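You operate a simulated robot arm through the tools that you are given. There is no shell and no other tool. Be economical: measure what you need, move in short steps, check, and stop when the job is done.

The job below is to be done with a simulated robot arm. You get a single attempt, and the scene is never put back.

Task
Put things in order on the top of the work table. At the end: the yellow polishing pad from the top of the work table stands where the yellow scrubber stood; the yellow scrubber stands where the yellow duster stood; the yellow duster from the top of the work table is in the brown tray; the blue ball of wool from the top of the work table is on the yellow saucer; whatever was shut is shut again. Leave all else as you found it, and nothing knocked over.

It is judged by the outcome, as a careful person would: the job done as asked, and still so three seconds after it is handed in. It fails if anything else is knocked over, pushed out of place, dropped, spilled or broken.

Robot
A 6-joint arm with a two-finger parallel gripper, fixed in place. Base frame: the origin is at the foot of the arm, x ahead of it, y to its left, z up; the work surface is at about z = 760. Units: mm, degrees, N and s.
With the tool pointing down near the work surface it reaches from about 260 to 680 mm from the base axis. Its first joint turns from -66.0 to 66.0 degrees. Payload 2.9 kg.
The TCP is the grasp point between the finger pads, 30 mm short of the fingertips. In the tool frame z runs along the fingers and y along their closing line. Largest opening 110 mm; finger width 20, thickness 10; the body of the gripper, 48 by 112 mm, starts 55 mm behind the TCP.
Orientation is that of the tool frame in the base frame, as [roll, pitch, yaw] about the fixed x, y, z axes, in that order (R = Rz(yaw) Ry(pitch) Rx(roll)). With the fingers straight down and closing along the base's y, the tool's x points along the base's -x, its y along +y and its z along -z.

Tools
- The arm moves only by the tool play_rows. Its argument "motion" is a list of rows, each a list of 6 numbers: the shift along the base's x, y, z in mm, then the turn, a rotation vector about the base's x, y, z in degrees. In form: [[dx, dy, dz, wx, wy, wz], ...]. A call has 1 to 12 rows; each row is the pose to reach, as a shift and turn from the pose commanded when the call began. "claw" is the finger opening in mm, from 0 to 110, set as the call begins (left out, the last holds). Rows are played at 5 a second. More than 50 mm and 8.6 degrees between two rows, or a gripper value outside its range, and nothing of the call is played. A pose out of reach is approached as far as the arm can. The call stops where the force on the tool passes 40 N (or 10 N more than at its start, if that is more) or the arm is blocked; 0.2 s more then pass. Each finger travels about 108 mm/s and halts on what it meets, pressing with about 21 N; the grip force reading is that of the motor and also rises with nothing between the fingers. The clock runs only during rows and for 0.2 s after the last one: add rows that repeat a pose to give the fingers time. The reply holds the time, the measured pose of the TCP, the force on the tool along the base axes, the opening and the grip force, in the units named above and with some noise.
- Cameras (640 x 400 px; columns grow to the right, rows downward): "scene" is fixed at [80.8, 438.9, 1377.2]; the picture's right is [-0.72, -0.69, 0.00], its down [-0.45, 0.47, -0.76] and it looks along [0.53, -0.55, -0.65] (base axes); focal length 318 px, centre (320, 200). "wrist" rides on the gripper at [-36, 0, -57] in the tool frame; the picture's right is [0.00, -1.00, 0.00], its down [0.97, 0.00, -0.24] and it looks along [0.24, 0.00, 0.97] (tool axes); focal length 218 px, centre (320, 200).
- get_image(camera): a new picture of that camera. It takes no simulated time.
- point_at(camera, pixels): for up to 12 pixels [column, row] of the newest picture of that camera ("zoom" is the newest enlarged one), the place [x, y, z] in the base frame of the surface seen there, good to about 3 mm. It takes no simulated time.
- zoom(camera, box): a new picture of the part [left, top, right, bottom] of that camera's present view, enlarged. It takes no simulated time.
- hand_in(): hands the job in; it is judged then, once.

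Keep the steps short. Do not move on a guess: measure, check each grasp and each placing, and mend mistakes. In all there are 80 turns and 38 pictures (those below and enlarged ones count). Leave the gripper open and the arm clear of the work at the hand-in unless told otherwise, and finish with a single line.

The tools are called after "Request:" as name(argument=value, ...) on one line, values as JSON. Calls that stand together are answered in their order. play_rows: Moves the arm, as the interface text tells. Its arguments: {"type":"object","properties":{"motion":{"type":"array","items":{"type":"array","items":{"type":"number"}}},"claw":{"type":"number"}},"required":["motion"]} The other tools are called the same way: get_image (camera) takes a picture; point_at (camera, pixels) gives the place of the surface under pixels of a picture; zoom (camera, box) takes an enlarged picture of a part of a camera's view; hand_in () hands the job in.

At the start:

```text
time: 0.0
tool_pos: [453.8, -165.2, 1098.2]
ee_rot: [-180.0, 0.0, -179.9]
force: [0.2, -0.6, 0.1]
finger_gap: 109.9
grasp_force: 0.0
```

scene: 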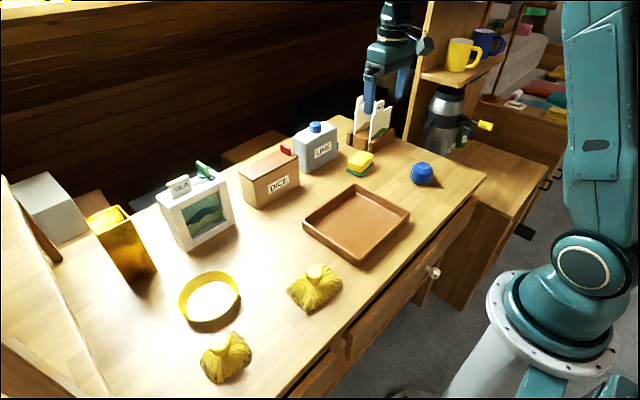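
wrist: 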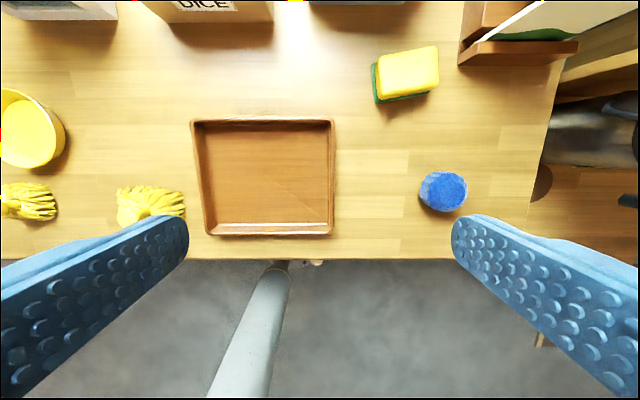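

I see two yellow fluffy things, a yellow/green sponge, a blue ball, a brown tray and a yellow round dish. I'll zoom in to tell them apart.

Request:
zoom(camera="scene", box=[160, 240, 360, 390])

Request:
zoom(camera="scene", box=[260, 90, 480, 230])

```text
2.67 times, centred on (260, 315) of scene
```

zoom: 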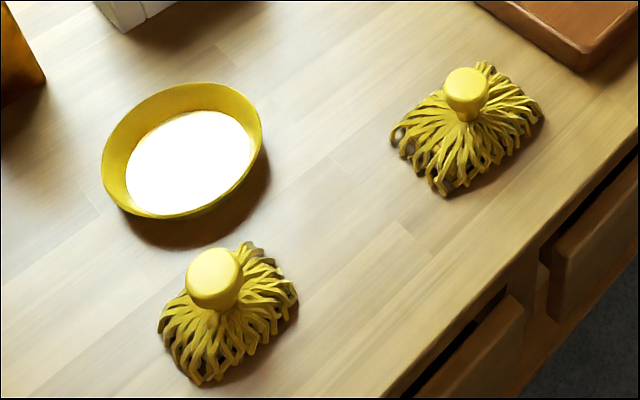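

```text
2.86 times, centred on (370, 160) of scene
```

zoom: 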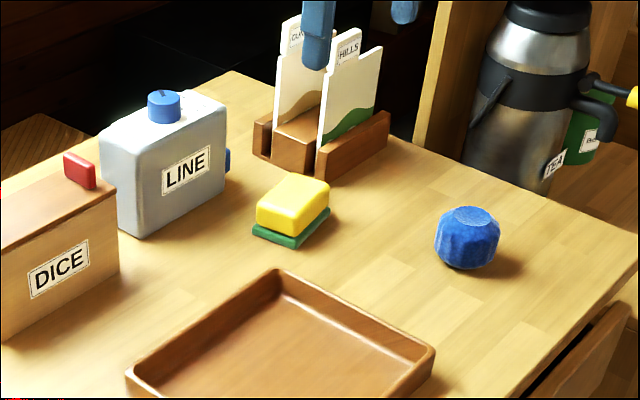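

I'll zoom closer on each fluffy item, and on the shelf area at the upper right.

Request:
zoom(camera="scene", box=[190, 320, 270, 390])

Request:
zoom(camera="scene", box=[275, 250, 355, 320])

Request:
zoom(camera="scene", box=[410, 0, 580, 160])

```text
5.71 times, centred on (230, 355) of scene
```

zoom: 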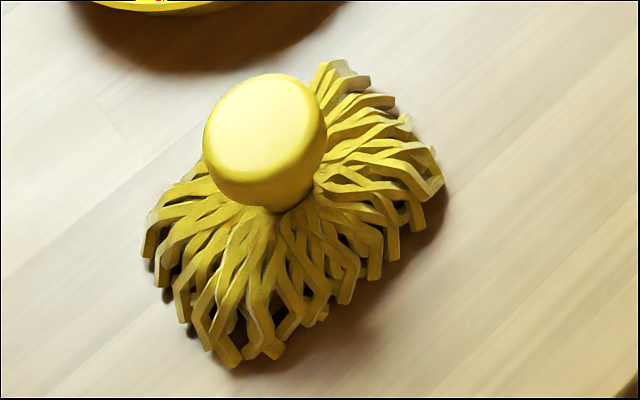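

```text
5.71 times, centred on (315, 285) of scene
```

zoom: 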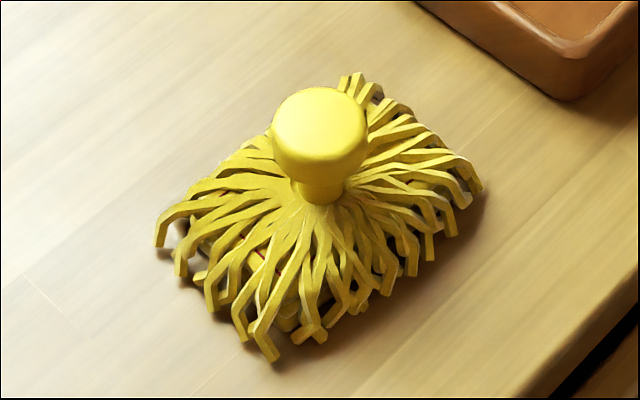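

```text
2.50 times, centred on (495, 80) of scene
```

zoom: 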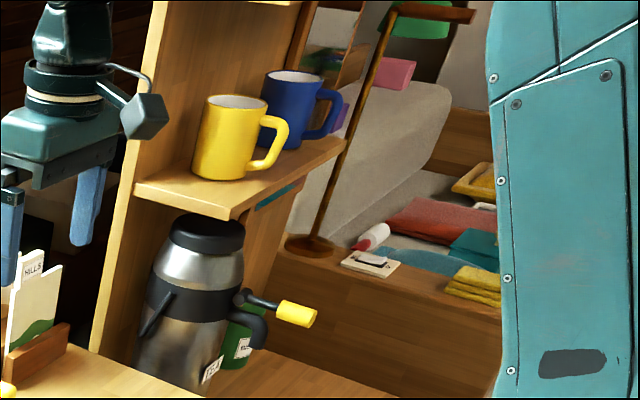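

I'll locate everything: fluffy items, sponge, ball, tray corners and dish.

Request:
point_at(camera="scene", pixels=[[222, 342], [316, 270], [361, 158], [422, 166], [356, 225], [208, 297], [185, 283], [238, 290], [208, 275], [309, 225], [432, 272], [410, 212]])

Request:
get_image(camera="scene")

```text
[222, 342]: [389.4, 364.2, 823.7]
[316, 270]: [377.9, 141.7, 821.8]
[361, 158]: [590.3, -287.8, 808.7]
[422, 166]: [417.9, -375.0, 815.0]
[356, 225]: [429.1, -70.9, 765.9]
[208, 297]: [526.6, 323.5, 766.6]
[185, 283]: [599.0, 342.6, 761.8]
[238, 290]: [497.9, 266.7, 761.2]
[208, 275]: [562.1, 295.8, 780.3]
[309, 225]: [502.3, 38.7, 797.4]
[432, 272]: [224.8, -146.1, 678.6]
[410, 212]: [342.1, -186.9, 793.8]
```

```text
30 pictures are left
```

scene: 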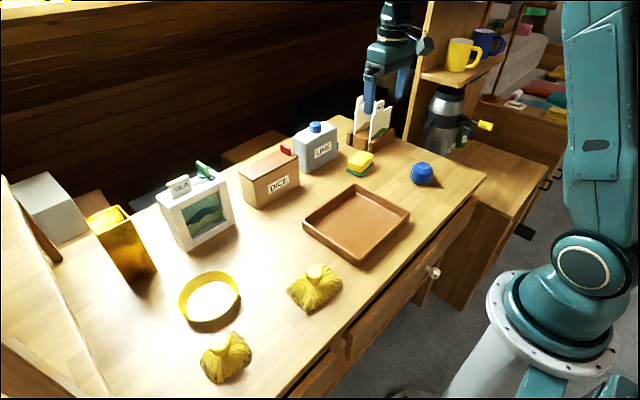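

Both fluffy items look the same from here. I'll raise nothing, just move the hand above between them, at (420, 250, 1000), to look down.

Request:
play_rows(motion=[[0, 45, 0, 0, 0, 0], [0, 90, 0, 0, 0, 0], [-5, 135, 0, 0, 0, 0], [-10, 180, 0, 0, 0, 0], [-15, 225, -10, 0, 0, 0], [-20, 270, -30, 0, 0, 0], [-25, 312, -50, 0, 0, 0], [-30, 355, -70, 0, 0, 0], [-34, 395, -90, 0, 0, 0], [-34, 415, -100, 0, 0, 0]])

Request:
get_image(camera="wrist")

```text
time: 2.2
tool_pos: [420.0, 248.9, 996.0]
ee_rot: [-180.0, 0.0, 179.9]
force: [-0.3, 1.0, -0.6]
finger_gap: 110.0
grasp_force: 0.0
```

```text
29 pictures are left
```

wrist: 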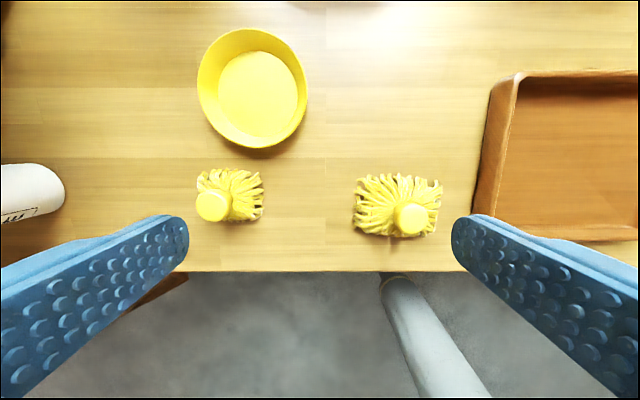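

Request:
zoom(camera="wrist", box=[180, 155, 280, 235])

Request:
zoom(camera="wrist", box=[345, 160, 455, 245])

Request:
zoom(camera="wrist", box=[0, 150, 100, 230])

```text
5.00 times, centred on (230, 195) of wrist
```

zoom: 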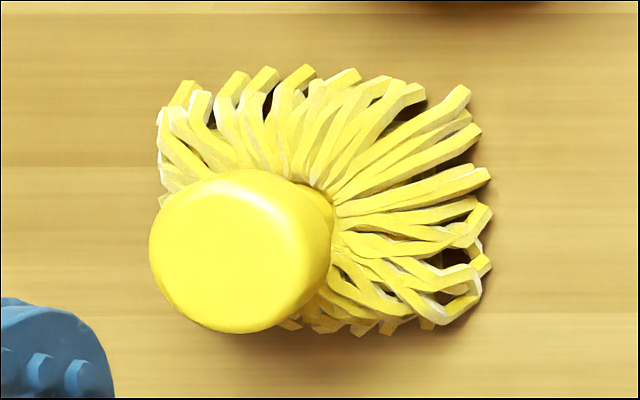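

```text
4.71 times, centred on (400, 202) of wrist
```

zoom: 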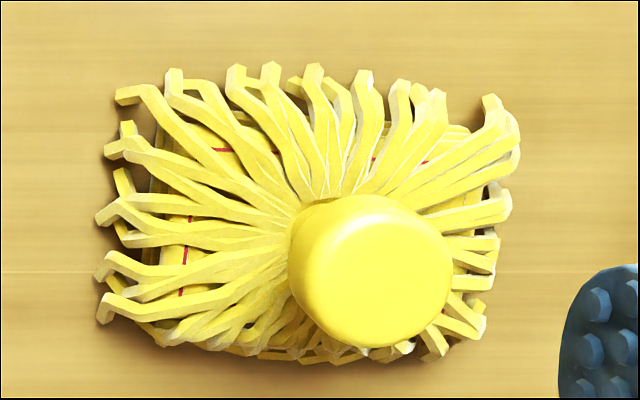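

```text
5.00 times, centred on (50, 190) of wrist
```

zoom: 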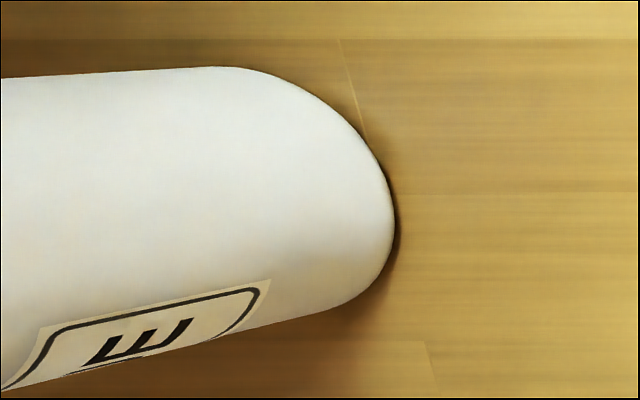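

The right item shows a folded cloth with red stitching under a strand-and-knob harness, which makes it the duster. I need to see what is under the left one, so I'll go lower, above and between them with the fingertips at about 870.

Request:
play_rows(motion=[[10, 20, -40, 0, 0, 0], [20, 40, -80, 0, 0, 0], [30, 60, -96, 0, 0, 0]])

Request:
zoom(camera="wrist", box=[150, 140, 310, 260])

```text
time: 3.0
tool_pos: [450.1, 309.6, 901.1]
ee_rot: [180.0, 0.0, 180.0]
force: [-0.4, 0.6, 0.4]
finger_gap: 109.6
grasp_force: 0.0
```

```text
3.33 times, centred on (230, 200) of wrist
```

zoom: 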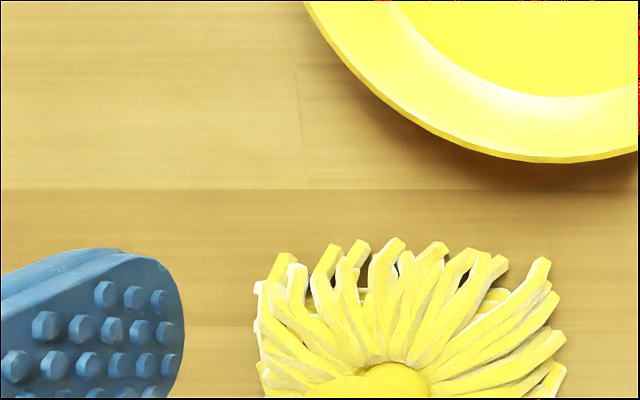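

I'm too far forward. I'll go back 55 mm in x.

Request:
play_rows(motion=[[-30, 0, 0, 0, 0, 0], [-55, 0, 0, 0, 0, 0]])

Request:
zoom(camera="wrist", box=[190, 120, 300, 200])

```text
time: 3.6
tool_pos: [393.9, 310.2, 901.3]
ee_rot: [-180.0, 0.0, -179.9]
force: [0.1, -0.9, 0.8]
finger_gap: 110.1
grasp_force: 0.0
```

```text
5.00 times, centred on (245, 160) of wrist
```

zoom: 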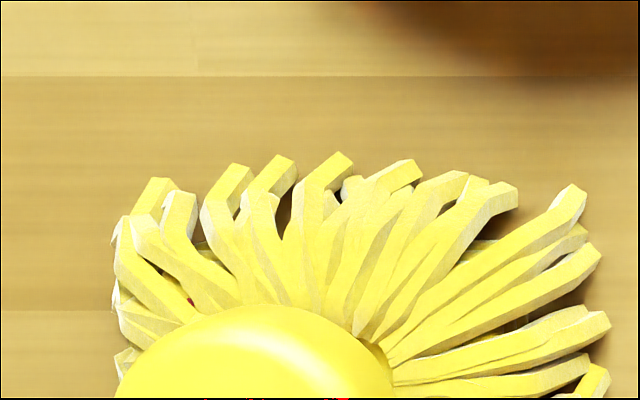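

Request:
zoom(camera="wrist", box=[200, 140, 330, 230])

```text
4.44 times, centred on (265, 185) of wrist
```

zoom: 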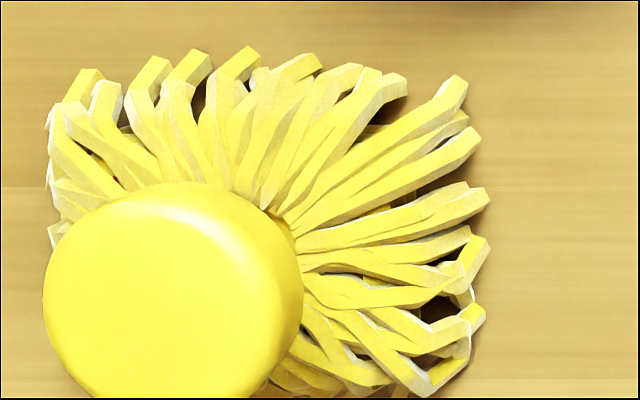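

The left one is still ambiguous. I'll tilt the hand about 35° so the camera looks sideways under the strands, staying clear at z≈890.

Request:
play_rows(motion=[[0, -5, 0, 7, 0, 0], [0, -10, 0, 14, 0, 0], [0, -15, -3, 21, 0, 0], [0, -20, -6, 28, 0, 0], [0, -25, -11, 35, 0, 0]])

Request:
zoom(camera="wrist", box=[230, 100, 430, 240])

```text
time: 4.8
tool_pos: [395.8, 285.6, 891.0]
ee_rot: [144.9, 0.0, -180.0]
force: [0.3, -0.3, 0.1]
finger_gap: 109.9
grasp_force: 0.0
```

```text
2.86 times, centred on (330, 170) of wrist
```

zoom: 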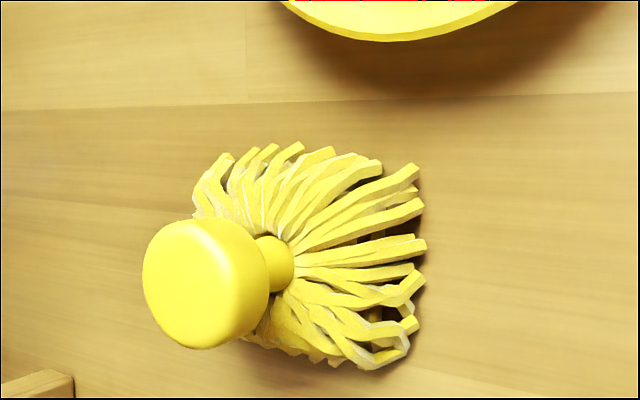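

I'll look for lookalikes elsewhere (the far shelf's yellow folded items) to identify the types, and take another view of the right one's inside.

Request:
zoom(camera="scene", box=[500, 55, 570, 130])

Request:
zoom(camera="scene", box=[285, 258, 345, 313])

Request:
zoom(camera="wrist", box=[285, 145, 385, 235])

```text
5.33 times, centred on (535, 92) of scene
```

zoom: 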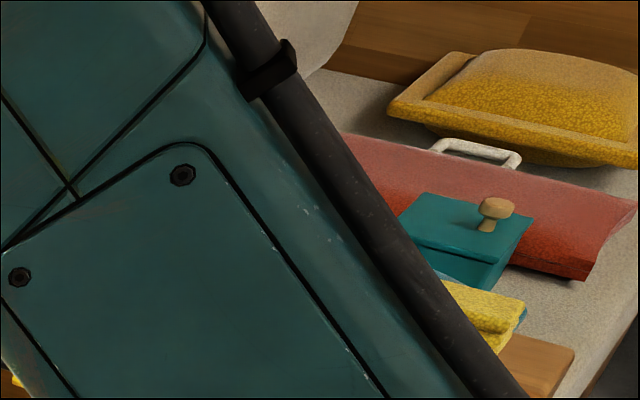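

```text
7.27 times, centred on (315, 286) of scene
```

zoom: 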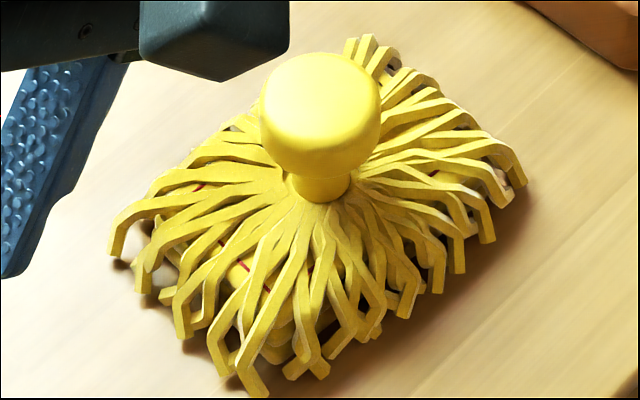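

```text
4.44 times, centred on (335, 190) of wrist
```

zoom: 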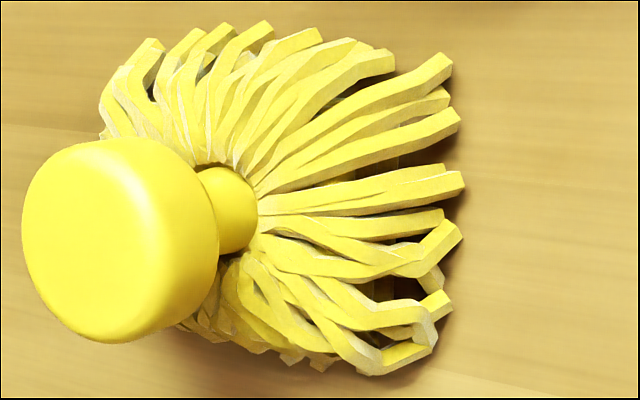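

Request:
zoom(camera="scene", box=[200, 340, 256, 386])

```text
8.70 times, centred on (228, 363) of scene
```

zoom: 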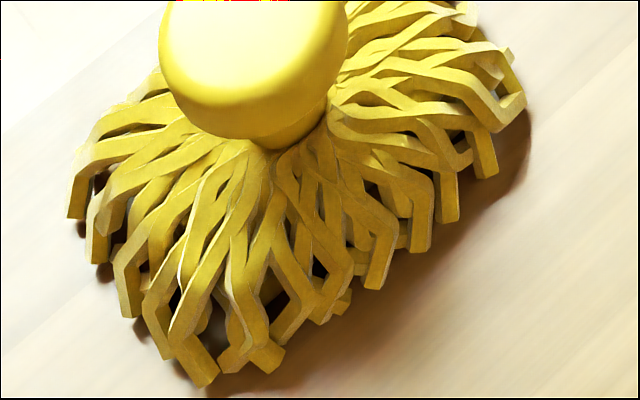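

Inside the left one is a plain rounded pad, so I take left as the polishing pad, right (red-stitched cloth) as the duster and the sponge as the scrubber. I'll straighten the hand and go above both to measure footprints and knobs.

Request:
play_rows(motion=[[5, -10, 15, -7, 0, 0], [10, -20, 30, -14, 0, 0], [15, -25, 40, -21, 0, 0], [20, -30, 50, -28, 0, 0], [25, -35, 60, -35, 0, 0]])

Request:
get_image(camera="wrist")

```text
time: 6.0
tool_pos: [420.3, 249.6, 949.9]
ee_rot: [-179.9, -0.1, 180.0]
force: [-0.4, 0.4, 0.2]
finger_gap: 110.1
grasp_force: 0.0
```

```text
17 pictures are left
```

wrist: 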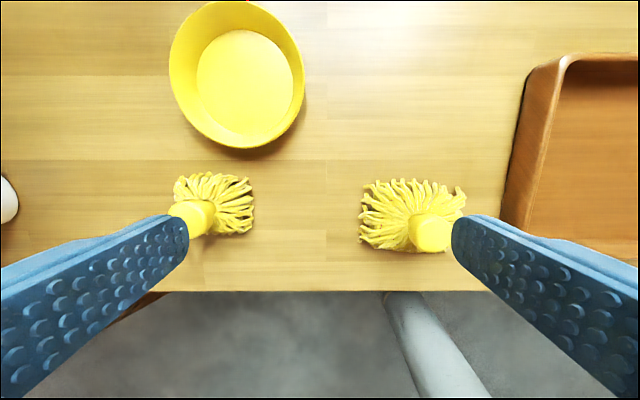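

Request:
point_at(camera="wrist", pixels=[[362, 222], [462, 194], [405, 183], [398, 247], [431, 232], [414, 230], [177, 190], [251, 200], [212, 177], [226, 231], [195, 214], [183, 206]])

Request:
point_at(camera="wrist", pixels=[[240, 80], [240, 31], [300, 85], [200, 85], [240, 128], [240, 146], [304, 85], [172, 85], [560, 62], [508, 220], [580, 150], [532, 150]])

```text
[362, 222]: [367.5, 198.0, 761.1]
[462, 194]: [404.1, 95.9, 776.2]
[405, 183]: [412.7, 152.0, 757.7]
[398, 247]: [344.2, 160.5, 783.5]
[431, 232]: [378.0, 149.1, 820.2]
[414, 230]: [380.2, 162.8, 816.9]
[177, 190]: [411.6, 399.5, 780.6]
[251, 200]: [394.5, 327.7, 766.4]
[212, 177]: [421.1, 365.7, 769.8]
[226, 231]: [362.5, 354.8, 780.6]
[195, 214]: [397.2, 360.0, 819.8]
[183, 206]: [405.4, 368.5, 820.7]
```

```text
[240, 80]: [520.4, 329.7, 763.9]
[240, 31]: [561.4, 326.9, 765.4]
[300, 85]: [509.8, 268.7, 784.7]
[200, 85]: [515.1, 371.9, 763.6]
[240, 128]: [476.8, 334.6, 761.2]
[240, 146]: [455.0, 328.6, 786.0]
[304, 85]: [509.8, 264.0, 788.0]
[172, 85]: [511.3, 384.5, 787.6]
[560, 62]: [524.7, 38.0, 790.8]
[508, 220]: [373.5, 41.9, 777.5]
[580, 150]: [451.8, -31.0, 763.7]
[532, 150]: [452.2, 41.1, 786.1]
```

Duster footprint x 344–413, y 96–198, so its centre and knob are at about (379, 147), with the knob top at 821. I'll go above the knob with 65 mm opening, then down to TCP 824.

Request:
play_rows(claw=65, motion=[[-15, -40, -20, 0, 0, 0], [-30, -80, -50, 0, 0, 0], [-41, -103, -80, 0, 0, 0], [-41, -103, -100, 0, 0, 0], [-41, -103, -115, 0, 0, 0], [-41, -103, -126, 0, 0, 0]])

Request:
get_image(camera="scene")

```text
refused: row 2 steps farther than a row can; nothing moved
```

```text
16 pictures are left
```

scene: 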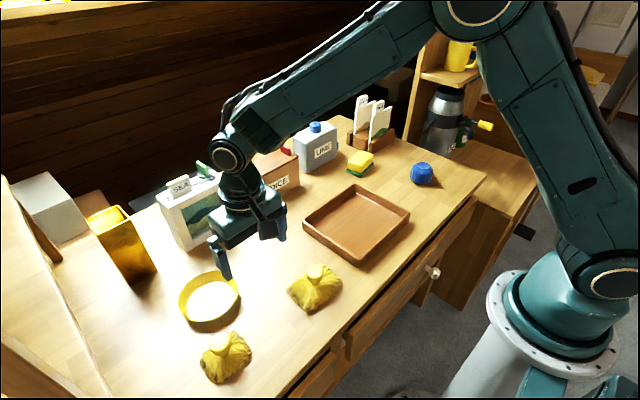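

The second step was over 50 mm, so nothing moved. I'll use smaller steps.

Request:
play_rows(claw=65, motion=[[-12, -32, -18, 0, 0, 0], [-24, -64, -36, 0, 0, 0], [-36, -92, -58, 0, 0, 0], [-41, -103, -85, 0, 0, 0], [-41, -103, -105, 0, 0, 0], [-41, -103, -118, 0, 0, 0], [-41, -103, -126, 0, 0, 0]])

```text
time: 7.6
tool_pos: [378.5, 148.6, 825.2]
ee_rot: [-180.0, 0.0, -180.0]
force: [0.0, 0.6, 0.4]
finger_gap: 64.7
grasp_force: 0.0
```

At the knob with no contact. I'll close on it.

Request:
play_rows(claw=10, motion=[[0, 0, 0, 0, 0, 0], [0, 0, 0, 0, 0, 0], [0, 0, 0, 0, 0, 0]])

Request:
play_rows(motion=[[0, 0, 10, 0, 0, 0], [0, 0, 30, 0, 0, 0], [0, 0, 60, 0, 0, 0], [0, 0, 60, 0, 0, 0]])

Request:
get_image(camera="scene")

```text
time: 8.4
tool_pos: [379.0, 147.4, 824.6]
ee_rot: [-180.0, 0.1, -179.9]
force: [-0.5, 0.2, 0.1]
finger_gap: 35.1
grasp_force: 21.1
```

```text
time: 9.4
tool_pos: [379.6, 145.9, 886.2]
ee_rot: [179.9, 0.0, -180.0]
force: [-0.2, -1.1, -0.3]
finger_gap: 9.9
grasp_force: 0.0
```

```text
15 pictures are left
```

scene: 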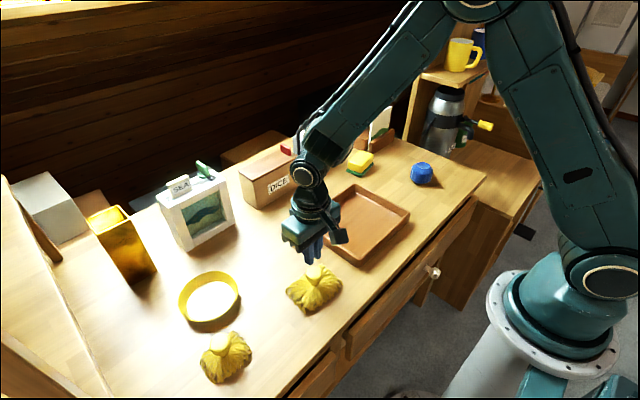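

The knob slipped out of the rounded-top grip and the item stayed put. I'll reopen and take it lower, at TCP about 811.

Request:
play_rows(claw=65, motion=[[0, 0, 0, 0, 0, 0], [0, 0, -10, 0, 0, 0], [0, 0, -35, 0, 0, 0], [0, 0, -55, 0, 0, 0], [0, 0, -65, 0, 0, 0], [0, 0, -74, 0, 0, 0]])

Request:
play_rows(claw=5, motion=[[0, 0, 0, 0, 0, 0], [0, 0, 0, 0, 0, 0], [0, 0, 0, 0, 0, 0]])

Request:
play_rows(motion=[[0, 0, 5, 0, 0, 0], [0, 0, 12, 0, 0, 0], [0, 0, 20, 0, 0, 0]])

```text
time: 10.8
tool_pos: [378.2, 146.5, 811.5]
ee_rot: [179.9, 0.0, -180.0]
force: [-5.3, -2.4, 16.3]
finger_gap: 64.9
grasp_force: 0.1
```

```text
time: 11.6
tool_pos: [381.3, 148.4, 811.9]
ee_rot: [179.9, 0.2, 179.9]
force: [2.3, 4.8, 21.9]
finger_gap: 34.8
grasp_force: 21.7
```

```text
time: 12.4
tool_pos: [378.0, 144.7, 831.1]
ee_rot: [-179.9, 0.0, 180.0]
force: [0.3, -0.3, -1.0]
finger_gap: 35.1
grasp_force: 20.9
```

Request:
play_rows(motion=[[0, 0, 20, 0, 0, 0], [0, 0, 50, 0, 0, 0], [0, 0, 80, 0, 0, 0], [0, 0, 80, 0, 0, 0]])

```text
time: 13.4
tool_pos: [378.8, 148.7, 910.8]
ee_rot: [180.0, 0.1, 179.9]
force: [0.5, -0.2, -2.0]
finger_gap: 35.2
grasp_force: 21.1
```

Still held at 35 mm. Now I carry it over the tray centre at about (430, -72).

Request:
play_rows(motion=[[10, -40, 0, 0, 0, 0], [20, -82, 0, 0, 0, 0], [32, -124, 0, 0, 0, 0], [42, -166, 0, 0, 0, 0], [51, -206, 0, 0, 0, 0], [51, -220, 0, 0, 0, 0], [51, -220, 0, 0, 0, 0]])

Request:
get_image(camera="scene")

```text
time: 15.0
tool_pos: [429.3, -74.2, 910.9]
ee_rot: [179.9, 0.0, -179.9]
force: [0.2, 0.7, -0.7]
finger_gap: 34.9
grasp_force: 21.1
```

```text
14 pictures are left
```

scene: 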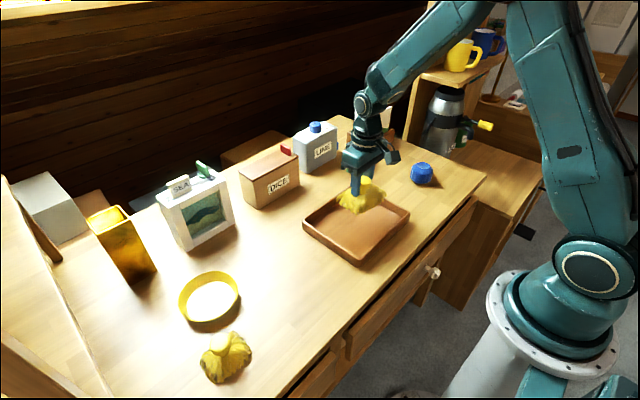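

The duster hangs level over the tray. I'll lower it to TCP ≈ 816.

Request:
play_rows(motion=[[0, 0, -40, 0, 0, 0], [0, 0, -75, 0, 0, 0], [0, 0, -85, 0, 0, 0], [0, 0, -90, 0, 0, 0], [0, 0, -95, 0, 0, 0]])

```text
time: 16.2
tool_pos: [430.3, -72.5, 816.8]
ee_rot: [-179.9, 0.2, -180.0]
force: [-8.4, 3.1, 29.2]
finger_gap: 34.8
grasp_force: 20.6
```

It's pressing on the tray floor at 29 N, so it's down. I'll open to 60, rise, then go on to look at the scrubber.

Request:
play_rows(claw=65, motion=[[0, 0, 2, 0, 0, 0], [0, 0, 2, 0, 0, 0], [0, 0, 10, 0, 0, 0], [0, 0, 40, 0, 0, 0], [0, 0, 80, 0, 0, 0], [0, 0, 120, 0, 0, 0]])

Request:
play_rows(claw=100, motion=[[25, -35, 10, 0, 0, 0], [50, -70, 20, 0, 0, 0], [75, -105, 20, 0, 0, 0], [100, -140, 20, 0, 0, 0], [112, -175, 20, 0, 0, 0], [115, -210, 20, 0, 0, 0]])

Request:
get_image(camera="wrist")

```text
time: 17.6
tool_pos: [430.1, -74.3, 935.7]
ee_rot: [-179.9, -0.1, 179.9]
force: [-0.7, 0.0, -0.3]
finger_gap: 65.1
grasp_force: 0.2
```

```text
time: 19.0
tool_pos: [543.4, -282.7, 954.9]
ee_rot: [-180.0, 0.0, -180.0]
force: [0.3, -0.1, 0.5]
finger_gap: 100.0
grasp_force: 0.0
```

```text
13 pictures are left
```

wrist: 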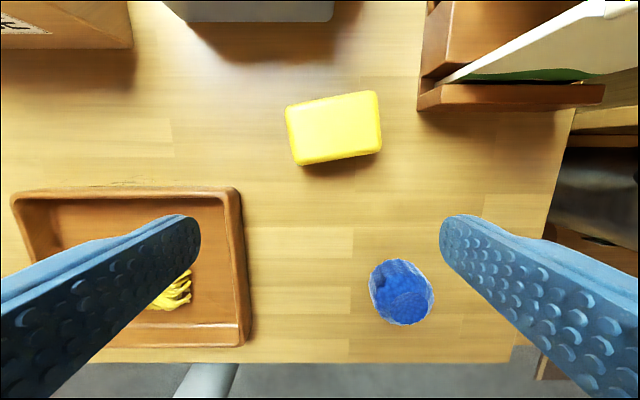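

Sponge seen at (334,128), tilted about 10°. I'll measure its corners, the neighbours, and the ball.

Request:
point_at(camera="wrist", pixels=[[291, 113], [372, 96], [376, 148], [303, 159], [333, 128], [422, 108], [422, 88], [250, 20], [330, 18], [402, 293], [374, 293], [402, 262]])

Request:
point_at(camera="scene", pixels=[[421, 173], [412, 172], [432, 172], [421, 184], [347, 175], [365, 178], [398, 130], [381, 150]])

```text
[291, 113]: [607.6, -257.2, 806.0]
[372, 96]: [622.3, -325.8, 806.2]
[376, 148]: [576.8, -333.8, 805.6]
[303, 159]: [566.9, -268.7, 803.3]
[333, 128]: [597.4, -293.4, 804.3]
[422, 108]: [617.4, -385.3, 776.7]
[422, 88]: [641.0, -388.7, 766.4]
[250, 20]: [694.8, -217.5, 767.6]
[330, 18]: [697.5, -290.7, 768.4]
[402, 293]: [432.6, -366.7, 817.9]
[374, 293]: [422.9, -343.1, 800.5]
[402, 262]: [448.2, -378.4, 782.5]
```

```text
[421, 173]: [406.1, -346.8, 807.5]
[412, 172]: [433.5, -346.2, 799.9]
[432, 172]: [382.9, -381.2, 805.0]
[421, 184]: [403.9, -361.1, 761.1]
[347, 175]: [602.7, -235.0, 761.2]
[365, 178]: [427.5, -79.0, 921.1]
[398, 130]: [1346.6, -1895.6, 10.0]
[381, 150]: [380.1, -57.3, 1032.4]
```

Sponge centre is (594, -296), top at 806, turned 10.4°, and about 80 long by 52 wide. I'll grip along its long axis: the right finger clears the card holder corner (617, -385) by about 25 mm. I'll move above it first.

Request:
play_rows(claw=108, motion=[[25, -6, -20, 0, 0, 5], [49, -13, -40, 0, 0, 10.4], [49, -13, -80, 0, 0, 10.4], [49, -13, -100, 0, 0, 10.4], [49, -13, -100, 0, 0, 10.4]])

Request:
get_image(camera="wrist")

```text
time: 20.2
tool_pos: [595.2, -295.1, 855.7]
ee_rot: [179.9, 0.0, -169.6]
force: [0.5, 0.2, -0.1]
finger_gap: 108.1
grasp_force: 0.1
```

```text
12 pictures are left
```

wrist: 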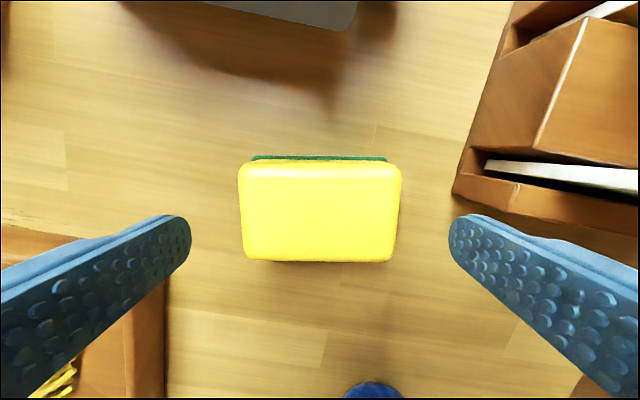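

Aligned and centred, and the fingers clear the holder. I'll descend to TCP 797 and close.

Request:
play_rows(motion=[[0, 0, -25, 0, 0, 0], [0, 0, -45, 0, 0, 0], [0, 0, -59, 0, 0, 0], [0, 0, -59, 0, 0, 0]])

Request:
play_rows(claw=40, motion=[[0, 0, 0, 0, 0, 0], [0, 0, 0, 0, 0, 0], [0, 0, 0, 0, 0, 0]])

Request:
play_rows(motion=[[0, 0, 10, 0, 0, 0], [0, 0, 40, 0, 0, 0], [0, 0, 80, 0, 0, 0], [0, 0, 120, 0, 0, 0], [0, 0, 120, 0, 0, 0]])

```text
time: 21.2
tool_pos: [594.7, -295.4, 795.6]
ee_rot: [-179.9, 0.0, -169.6]
force: [0.8, -0.3, -0.2]
finger_gap: 108.0
grasp_force: 0.0
```

```text
time: 22.0
tool_pos: [593.9, -295.3, 795.8]
ee_rot: [-180.0, 0.0, -169.7]
force: [-0.3, 0.2, 0.0]
finger_gap: 89.1
grasp_force: 21.5
```

```text
time: 23.2
tool_pos: [593.2, -297.4, 916.6]
ee_rot: [179.9, 0.0, -169.6]
force: [0.5, -0.5, -0.2]
finger_gap: 89.3
grasp_force: 20.5
```

Gripped at 89 mm. I'll carry it high to the duster's old place (379, 147), turning back 10.4°.

Request:
play_rows(motion=[[-20, 38, 0, 0, 0, -1], [-40, 76, 0, 0, 0, -2], [-60, 114, 0, 0, 0, -3], [-79, 152, 0, 0, 0, -4], [-98, 190, 0, 0, 0, -5], [-117, 228, 0, 0, 0, -6], [-136, 267, 0, 0, 0, -7], [-155, 307, 0, 0, 0, -8], [-174, 347, 0, 0, 0, -9], [-194, 387, 0, 0, 0, -10], [-208, 423, 0, 0, 0, -10.4], [-214.8, 443.2, 0, 0, 0, -10.4]])

Request:
get_image(camera="scene")

```text
time: 25.8
tool_pos: [380.0, 149.4, 915.1]
ee_rot: [179.9, -0.1, 179.9]
force: [0.0, 0.4, -1.3]
finger_gap: 89.0
grasp_force: 21.3
```

```text
11 pictures are left
```

scene: 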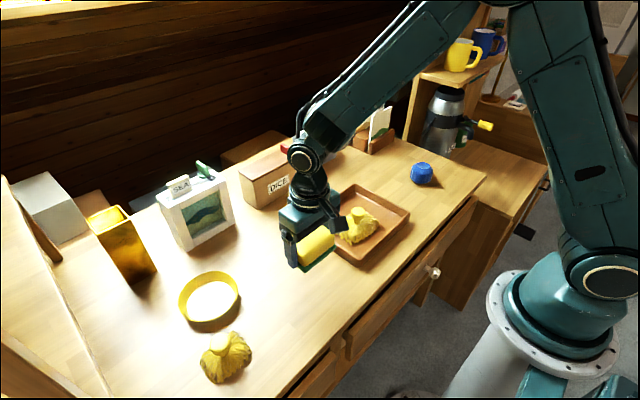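

Held with the green base; the duster sits upright in the tray. I'll lower back to the pick height.

Request:
play_rows(motion=[[0, 0, -40, 0, 0, 0], [0, 0, -80, 0, 0, 0], [0, 0, -105, 0, 0, 0], [0, 0, -115, 0, 0, 0], [0, 0, -120, 0, 0, 0]])

Request:
play_rows(claw=108, motion=[[0, 0, 0, 0, 0, 0], [0, 0, 0, 0, 0, 0], [0, 0, 30, 0, 0, 0], [0, 0, 70, 0, 0, 0], [0, 0, 110, 0, 0, 0]])

```text
time: 27.0
tool_pos: [380.6, 147.1, 797.1]
ee_rot: [179.9, -0.1, -180.0]
force: [-0.4, -0.7, 0.1]
finger_gap: 89.4
grasp_force: 21.0
```

```text
time: 28.2
tool_pos: [378.1, 148.2, 908.4]
ee_rot: [180.0, 0.0, 180.0]
force: [0.6, 0.5, -0.4]
finger_gap: 108.0
grasp_force: 0.1
```

The sponge should be standing there. Next I go above the pad knob at about (391, 364) and check the view.

Request:
play_rows(claw=65, motion=[[2, 40, 10, 0, 0, 0], [4, 84, 20, 0, 0, 0], [6, 128, 20, 0, 0, 0], [9, 172, 20, 0, 0, 0], [12, 207, 0, 0, 0, 0], [12, 217, -15, 0, 0, 0], [12, 217, -15, 0, 0, 0]])

Request:
get_image(camera="wrist")

```text
time: 29.8
tool_pos: [391.3, 364.4, 893.5]
ee_rot: [-180.0, 0.0, -180.0]
force: [0.3, -0.3, 0.3]
finger_gap: 64.7
grasp_force: 0.0
```

```text
10 pictures are left
```

wrist: 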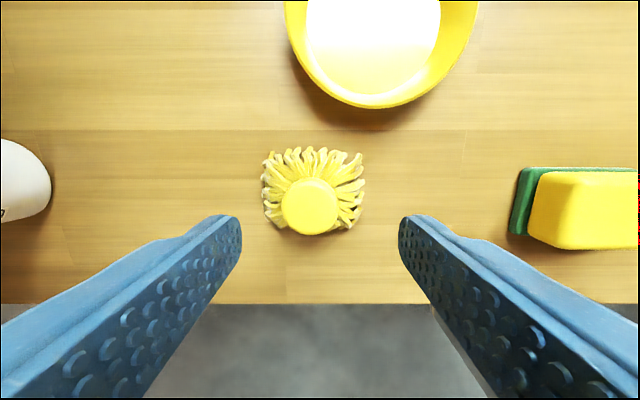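

The knob appears at col 310, slightly left of centre. I'll measure it.

Request:
point_at(camera="wrist", pixels=[[310, 205], [285, 205], [335, 205], [310, 181], [310, 230], [265, 190], [363, 180], [315, 152]])

```text
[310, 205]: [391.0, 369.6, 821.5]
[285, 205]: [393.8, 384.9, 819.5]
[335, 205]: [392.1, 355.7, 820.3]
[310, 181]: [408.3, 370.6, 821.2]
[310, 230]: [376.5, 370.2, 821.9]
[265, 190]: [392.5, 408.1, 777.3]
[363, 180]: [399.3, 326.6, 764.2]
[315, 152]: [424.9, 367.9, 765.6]
```

Knob centre is (392, 370). I'll shift +5 in y, descend to TCP 811 and close.

Request:
play_rows(motion=[[1, 5, -20, 0, 0, 0], [1, 5, -50, 0, 0, 0], [1, 5, -70, 0, 0, 0], [1, 5, -81, 0, 0, 0]])

Request:
play_rows(claw=5, motion=[[0, 0, 0, 0, 0, 0], [0, 0, 0, 0, 0, 0], [0, 0, 0, 0, 0, 0]])

Request:
play_rows(motion=[[0, 0, 5, 0, 0, 0], [0, 0, 15, 0, 0, 0], [0, 0, 40, 0, 0, 0], [0, 0, 80, 0, 0, 0], [0, 0, 110, 0, 0, 0], [0, 0, 110, 0, 0, 0]])

```text
time: 30.8
tool_pos: [392.0, 368.9, 810.7]
ee_rot: [180.0, 0.0, 179.9]
force: [-0.8, -0.3, -0.8]
finger_gap: 64.8
grasp_force: 0.0
```

```text
time: 31.6
tool_pos: [392.0, 367.6, 809.9]
ee_rot: [180.0, 0.0, -179.9]
force: [-0.1, 0.1, -0.2]
finger_gap: 59.2
grasp_force: 21.1
```

```text
time: 33.0
tool_pos: [393.7, 366.9, 922.4]
ee_rot: [-179.9, 0.0, 180.0]
force: [1.5, -0.2, -1.1]
finger_gap: 59.2
grasp_force: 20.9
```

The fingers stopped at 59 mm, not 35: they are gripping something wider, and they held through the lift. I'll look.

Request:
zoom(camera="scene", box=[140, 200, 340, 390])

```text
2.11 times, centred on (240, 295) of scene
```

zoom: 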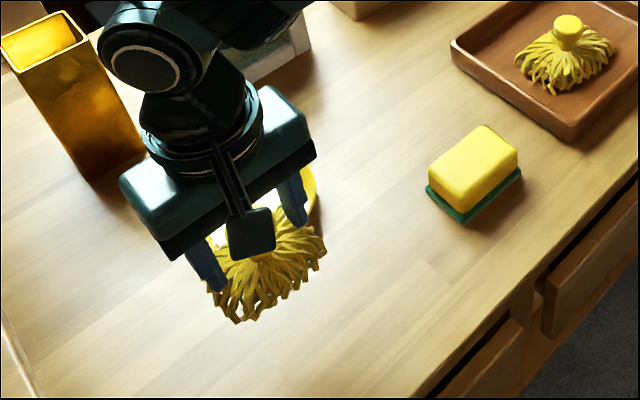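

It's held level by its body, which is fine. I'll carry it over the tray side, keeping x near 420–450 until past the boxes, then out to (594, -296).

Request:
play_rows(motion=[[5, -45, 10, 0, 0, 0], [10, -90, 20, 0, 0, 0], [15, -135, 20, 0, 0, 0], [20, -180, 20, 0, 0, 0], [25, -225, 20, 0, 0, 0], [30, -270, 20, 0, 0, 0], [35, -315, 20, 0, 0, 0], [45, -360, 20, 0, 0, 0], [60, -405, 20, 0, 0, 0], [75, -450, 20, 0, 0, 0]])

Request:
play_rows(motion=[[20, -40, 0, 0, 0, 0], [42, -80, 0, 0, 0, 0], [64, -120, 0, 0, 0, 0], [86, -160, 0, 0, 0, 0], [108, -200, 0, 0, 0, 0], [127, -215, 0, 0, 0, 0], [127, -215, -30, 0, 0, 0], [127, -215, -50, 0, 0, 0], [127, -215, -50, 0, 0, 0]])

Request:
get_image(camera="scene")

```text
time: 35.2
tool_pos: [466.1, -82.3, 939.4]
ee_rot: [179.9, 0.0, -179.9]
force: [0.4, -0.5, -1.1]
finger_gap: 59.7
grasp_force: 20.7
```

```text
time: 37.2
tool_pos: [592.9, -296.8, 891.2]
ee_rot: [180.0, -0.1, -180.0]
force: [0.3, 0.0, -1.1]
finger_gap: 59.3
grasp_force: 20.6
```

```text
8 pictures are left
```

scene: 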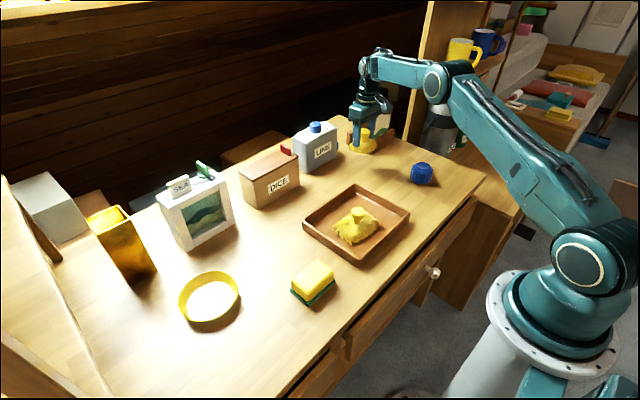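

Over the spot and still held. I'll lower 80 to the pick height, with force watched.

Request:
play_rows(motion=[[0, 0, -40, 0, 0, 0], [0, 0, -65, 0, 0, 0], [0, 0, -74, 0, 0, 0], [0, 0, -80, 0, 0, 0]])

Request:
play_rows(claw=80, motion=[[0, 0, 0, 0, 0, 0], [0, 0, 0, 0, 0, 0], [0, 0, 20, 0, 0, 0], [0, 0, 60, 0, 0, 0], [0, 0, 100, 0, 0, 0], [0, 0, 140, 0, 0, 0]])

Request:
play_rows(motion=[[-40, -15, 0, 0, 0, 0], [-80, -30, 0, 0, 0, 0], [-120, -45, 0, 0, 0, 0], [-150, -60, 0, 0, 0, 0], [-150, -60, 0, 0, 0, 0]])

Request:
get_image(camera="wrist")

```text
time: 38.2
tool_pos: [594.4, -295.7, 810.5]
ee_rot: [179.9, 0.0, 179.9]
force: [0.3, -0.6, -0.3]
finger_gap: 59.3
grasp_force: 21.0
```

```text
time: 39.6
tool_pos: [593.7, -294.8, 950.0]
ee_rot: [180.0, 0.0, 179.9]
force: [0.5, -0.7, 0.1]
finger_gap: 79.9
grasp_force: 0.0
```

```text
time: 40.8
tool_pos: [444.0, -357.5, 949.6]
ee_rot: [180.0, 0.0, -180.0]
force: [0.1, 0.4, -0.5]
finger_gap: 80.2
grasp_force: 0.0
```

```text
7 pictures are left
```

wrist: 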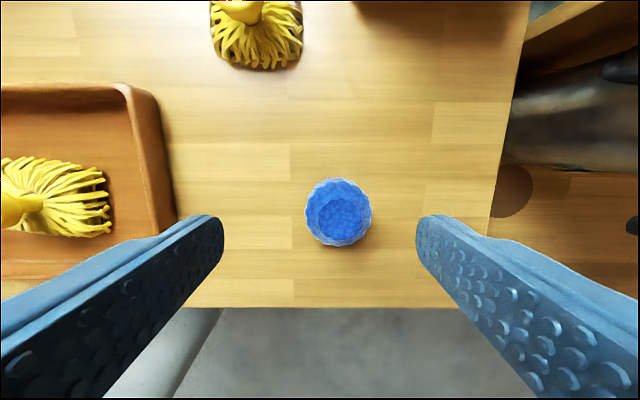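

Pad is standing. Now I measure the ball at (339,212).

Request:
point_at(camera="wrist", pixels=[[339, 212], [309, 212], [367, 212], [339, 183], [339, 240], [325, 215], [352, 215]])

```text
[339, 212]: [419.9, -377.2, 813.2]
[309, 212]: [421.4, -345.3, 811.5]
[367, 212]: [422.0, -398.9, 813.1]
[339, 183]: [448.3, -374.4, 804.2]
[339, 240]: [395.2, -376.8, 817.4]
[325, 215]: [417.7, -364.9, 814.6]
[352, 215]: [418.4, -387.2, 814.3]
```

Ball centre is about (419, -373), top 815, diameter about 56. I'll descend around it to TCP 797, then close.

Request:
play_rows(claw=90, motion=[[-15, -10, -35, 0, 0, 0], [-25, -17, -75, 0, 0, 0], [-25, -17, -110, 0, 0, 0], [-25, -17, -140, 0, 0, 0], [-25, -17, -154, 0, 0, 0], [-25, -17, -154, 0, 0, 0]])

Request:
play_rows(claw=25, motion=[[0, 0, 0, 0, 0, 0], [0, 0, 0, 0, 0, 0], [0, 0, 0, 0, 0, 0], [0, 0, 0, 0, 0, 0]])

Request:
play_rows(motion=[[0, 0, 10, 0, 0, 0], [0, 0, 40, 0, 0, 0], [0, 0, 80, 0, 0, 0], [0, 0, 120, 0, 0, 0], [0, 0, 120, 0, 0, 0]])

```text
time: 42.2
tool_pos: [420.4, -373.8, 796.4]
ee_rot: [179.9, 0.0, -180.0]
force: [0.5, 0.2, 0.4]
finger_gap: 90.0
grasp_force: 0.1
```

```text
time: 43.2
tool_pos: [421.2, -374.4, 796.6]
ee_rot: [-180.0, 0.0, -180.0]
force: [-0.9, 0.8, 0.4]
finger_gap: 64.3
grasp_force: 21.3
```

```text
time: 44.4
tool_pos: [419.9, -372.1, 919.4]
ee_rot: [180.0, -0.1, -180.0]
force: [0.3, 0.1, 0.2]
finger_gap: 64.5
grasp_force: 20.9
```

Held at 64 mm. The fingertips would be tight against the dish walls, so I'll set the ball down again, regrip 11 mm higher, and lift.

Request:
play_rows(motion=[[0, 0, -40, 0, 0, 0], [0, 0, -80, 0, 0, 0], [0, 0, -110, 0, 0, 0], [0, 0, -120, 0, 0, 0], [0, 0, -120, 0, 0, 0]])

Request:
play_rows(claw=80, motion=[[0, 0, 0, 0, 0, 0], [0, 0, 0, 0, 0, 0], [0, 0, 11, 0, 0, 0], [0, 0, 11, 0, 0, 0]])

Request:
play_rows(claw=25, motion=[[0, 0, 0, 0, 0, 0], [0, 0, 0, 0, 0, 0], [0, 0, 0, 0, 0, 0], [0, 0, 10, 0, 0, 0], [0, 0, 50, 0, 0, 0], [0, 0, 90, 0, 0, 0], [0, 0, 130, 0, 0, 0], [0, 0, 130, 0, 0, 0]])

```text
time: 45.6
tool_pos: [418.2, -371.2, 797.3]
ee_rot: [180.0, 0.0, -180.0]
force: [0.6, -0.4, 0.0]
finger_gap: 63.9
grasp_force: 20.8
```

```text
time: 46.6
tool_pos: [418.6, -371.1, 808.8]
ee_rot: [-180.0, 0.0, 180.0]
force: [1.2, 0.0, 0.2]
finger_gap: 80.4
grasp_force: 0.0
```

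```text
time: 48.4
tool_pos: [416.8, -372.6, 938.2]
ee_rot: [-179.9, -0.1, -180.0]
force: [-0.1, -1.1, 0.0]
finger_gap: 63.9
grasp_force: 21.2
```

Held again. I'll carry it to the saucer along x≈420, then out to (517, 325).

Request:
play_rows(motion=[[0, 45, 0, 0, 0, 0], [0, 90, 0, 0, 0, 0], [0, 135, 0, 0, 0, 0], [0, 180, 0, 0, 0, 0], [0, 225, 0, 0, 0, 0], [0, 270, 0, 0, 0, 0], [0, 315, 0, 0, 0, 0], [0, 360, 0, 0, 0, 0], [10, 405, 0, 0, 0, 0], [20, 450, 0, 0, 0, 0], [30, 495, 0, 0, 0, 0]])

Request:
play_rows(motion=[[14, 42, 0, 0, 0, 0], [28, 84, 0, 0, 0, 0], [42, 126, 0, 0, 0, 0], [56, 168, 0, 0, 0, 0], [68, 203, 0, 0, 0, 0], [68, 203, -30, 0, 0, 0], [68, 203, -60, 0, 0, 0], [68, 203, -60, 0, 0, 0]])

Request:
get_image(camera="wrist")

Request:
get_image(camera="scene")

```text
time: 50.8
tool_pos: [449.6, 123.7, 936.6]
ee_rot: [-179.9, 0.0, 179.9]
force: [-0.2, -0.1, 0.0]
finger_gap: 64.0
grasp_force: 20.8
```

```text
time: 52.6
tool_pos: [518.6, 325.1, 876.3]
ee_rot: [179.9, 0.1, 180.0]
force: [-0.4, -0.1, -0.7]
finger_gap: 63.8
grasp_force: 21.2
```

```text
6 pictures are left
```

wrist: 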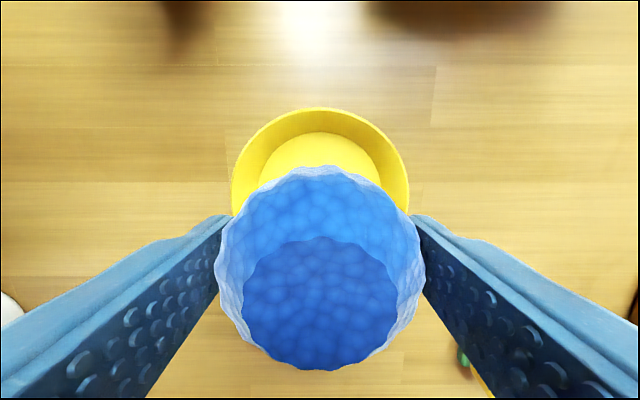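

```text
5 pictures are left
```

scene: 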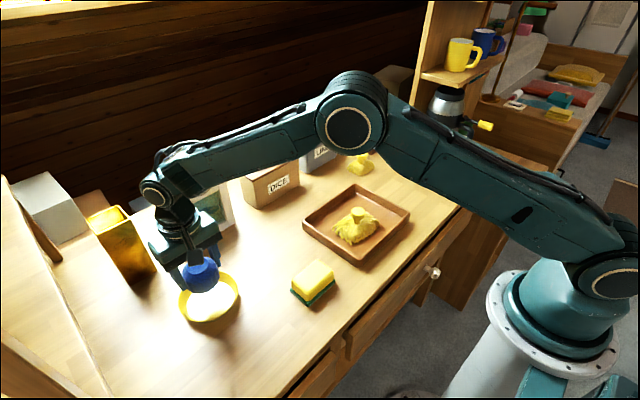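

Y is centred (col 320). I'll check the x of the dish from its far rim and side rims.

Request:
point_at(camera="wrist", pixels=[[320, 111], [320, 140], [236, 180], [404, 180], [262, 130], [378, 130]])

```text
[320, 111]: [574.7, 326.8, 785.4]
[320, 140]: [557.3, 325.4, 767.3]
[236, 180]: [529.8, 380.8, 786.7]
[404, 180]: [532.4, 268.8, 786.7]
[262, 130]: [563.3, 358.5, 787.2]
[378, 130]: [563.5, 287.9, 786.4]
```

Dish spans x 455–576, centre 516, so the ball is over it. I'll lower to TCP ≈ 812.

Request:
play_rows(motion=[[-1, 0, -30, 0, 0, 0], [-1, 0, -52, 0, 0, 0], [-1, 0, -60, 0, 0, 0], [-1, 0, -64, 0, 0, 0], [-1, 0, -66, 0, 0, 0]])

```text
time: 53.8
tool_pos: [517.6, 324.6, 812.8]
ee_rot: [179.9, 0.0, 179.9]
force: [-5.4, -6.2, 21.1]
finger_gap: 64.1
grasp_force: 21.5
```

It's touching the dish (21 N). I'll back off 1 mm, open a little to 76, let it settle, then rise and move clear.

Request:
play_rows(claw=76, motion=[[0, 0, 1, 0, 0, 0], [0, 0, 1, 0, 0, 0], [0, 0, 15, 0, 0, 0], [0, 0, 45, 0, 0, 0], [0, 0, 90, 0, 0, 0], [0, 0, 130, 0, 0, 0]])

Request:
play_rows(claw=110, motion=[[-20, -40, 20, 0, 0, 0], [-40, -80, 40, 0, 0, 0], [-60, -120, 60, 0, 0, 0], [-70, -165, 80, 0, 0, 0], [-80, -210, 100, 0, 0, 0], [-80, -255, 120, 0, 0, 0], [-80, -300, 130, 0, 0, 0], [-80, -345, 140, 0, 0, 0], [-80, -390, 150, 0, 0, 0], [-80, -435, 150, 0, 0, 0], [-80, -480, 150, 0, 0, 0]])

Request:
get_image(camera="scene")

Request:
get_image(camera="wrist")

```text
time: 55.2
tool_pos: [516.1, 323.9, 941.6]
ee_rot: [179.9, 0.0, 180.0]
force: [-0.4, 0.5, 0.3]
finger_gap: 76.3
grasp_force: 0.0
```

```text
refused: row 4 steps farther than a row can; nothing moved
```

```text
4 pictures are left
```

scene: 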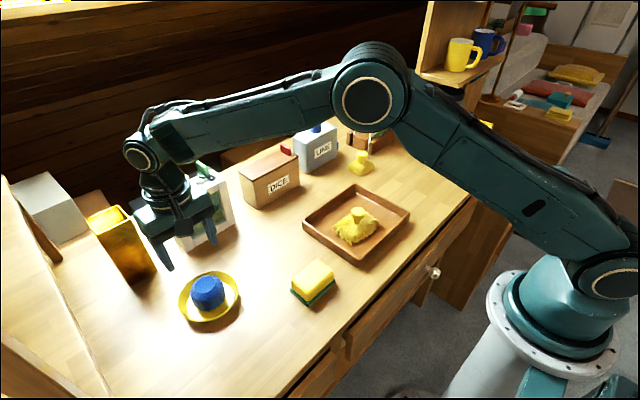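

```text
3 pictures are left
```

wrist: 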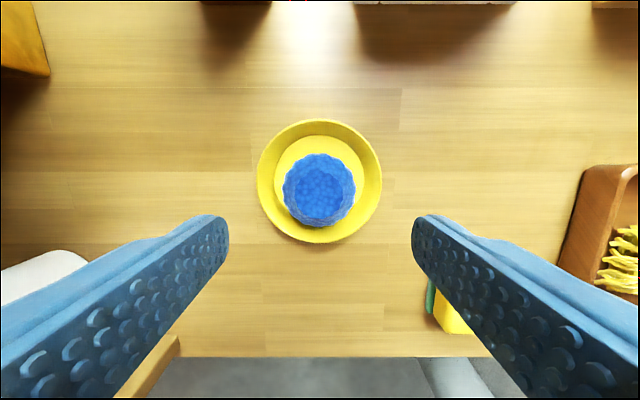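

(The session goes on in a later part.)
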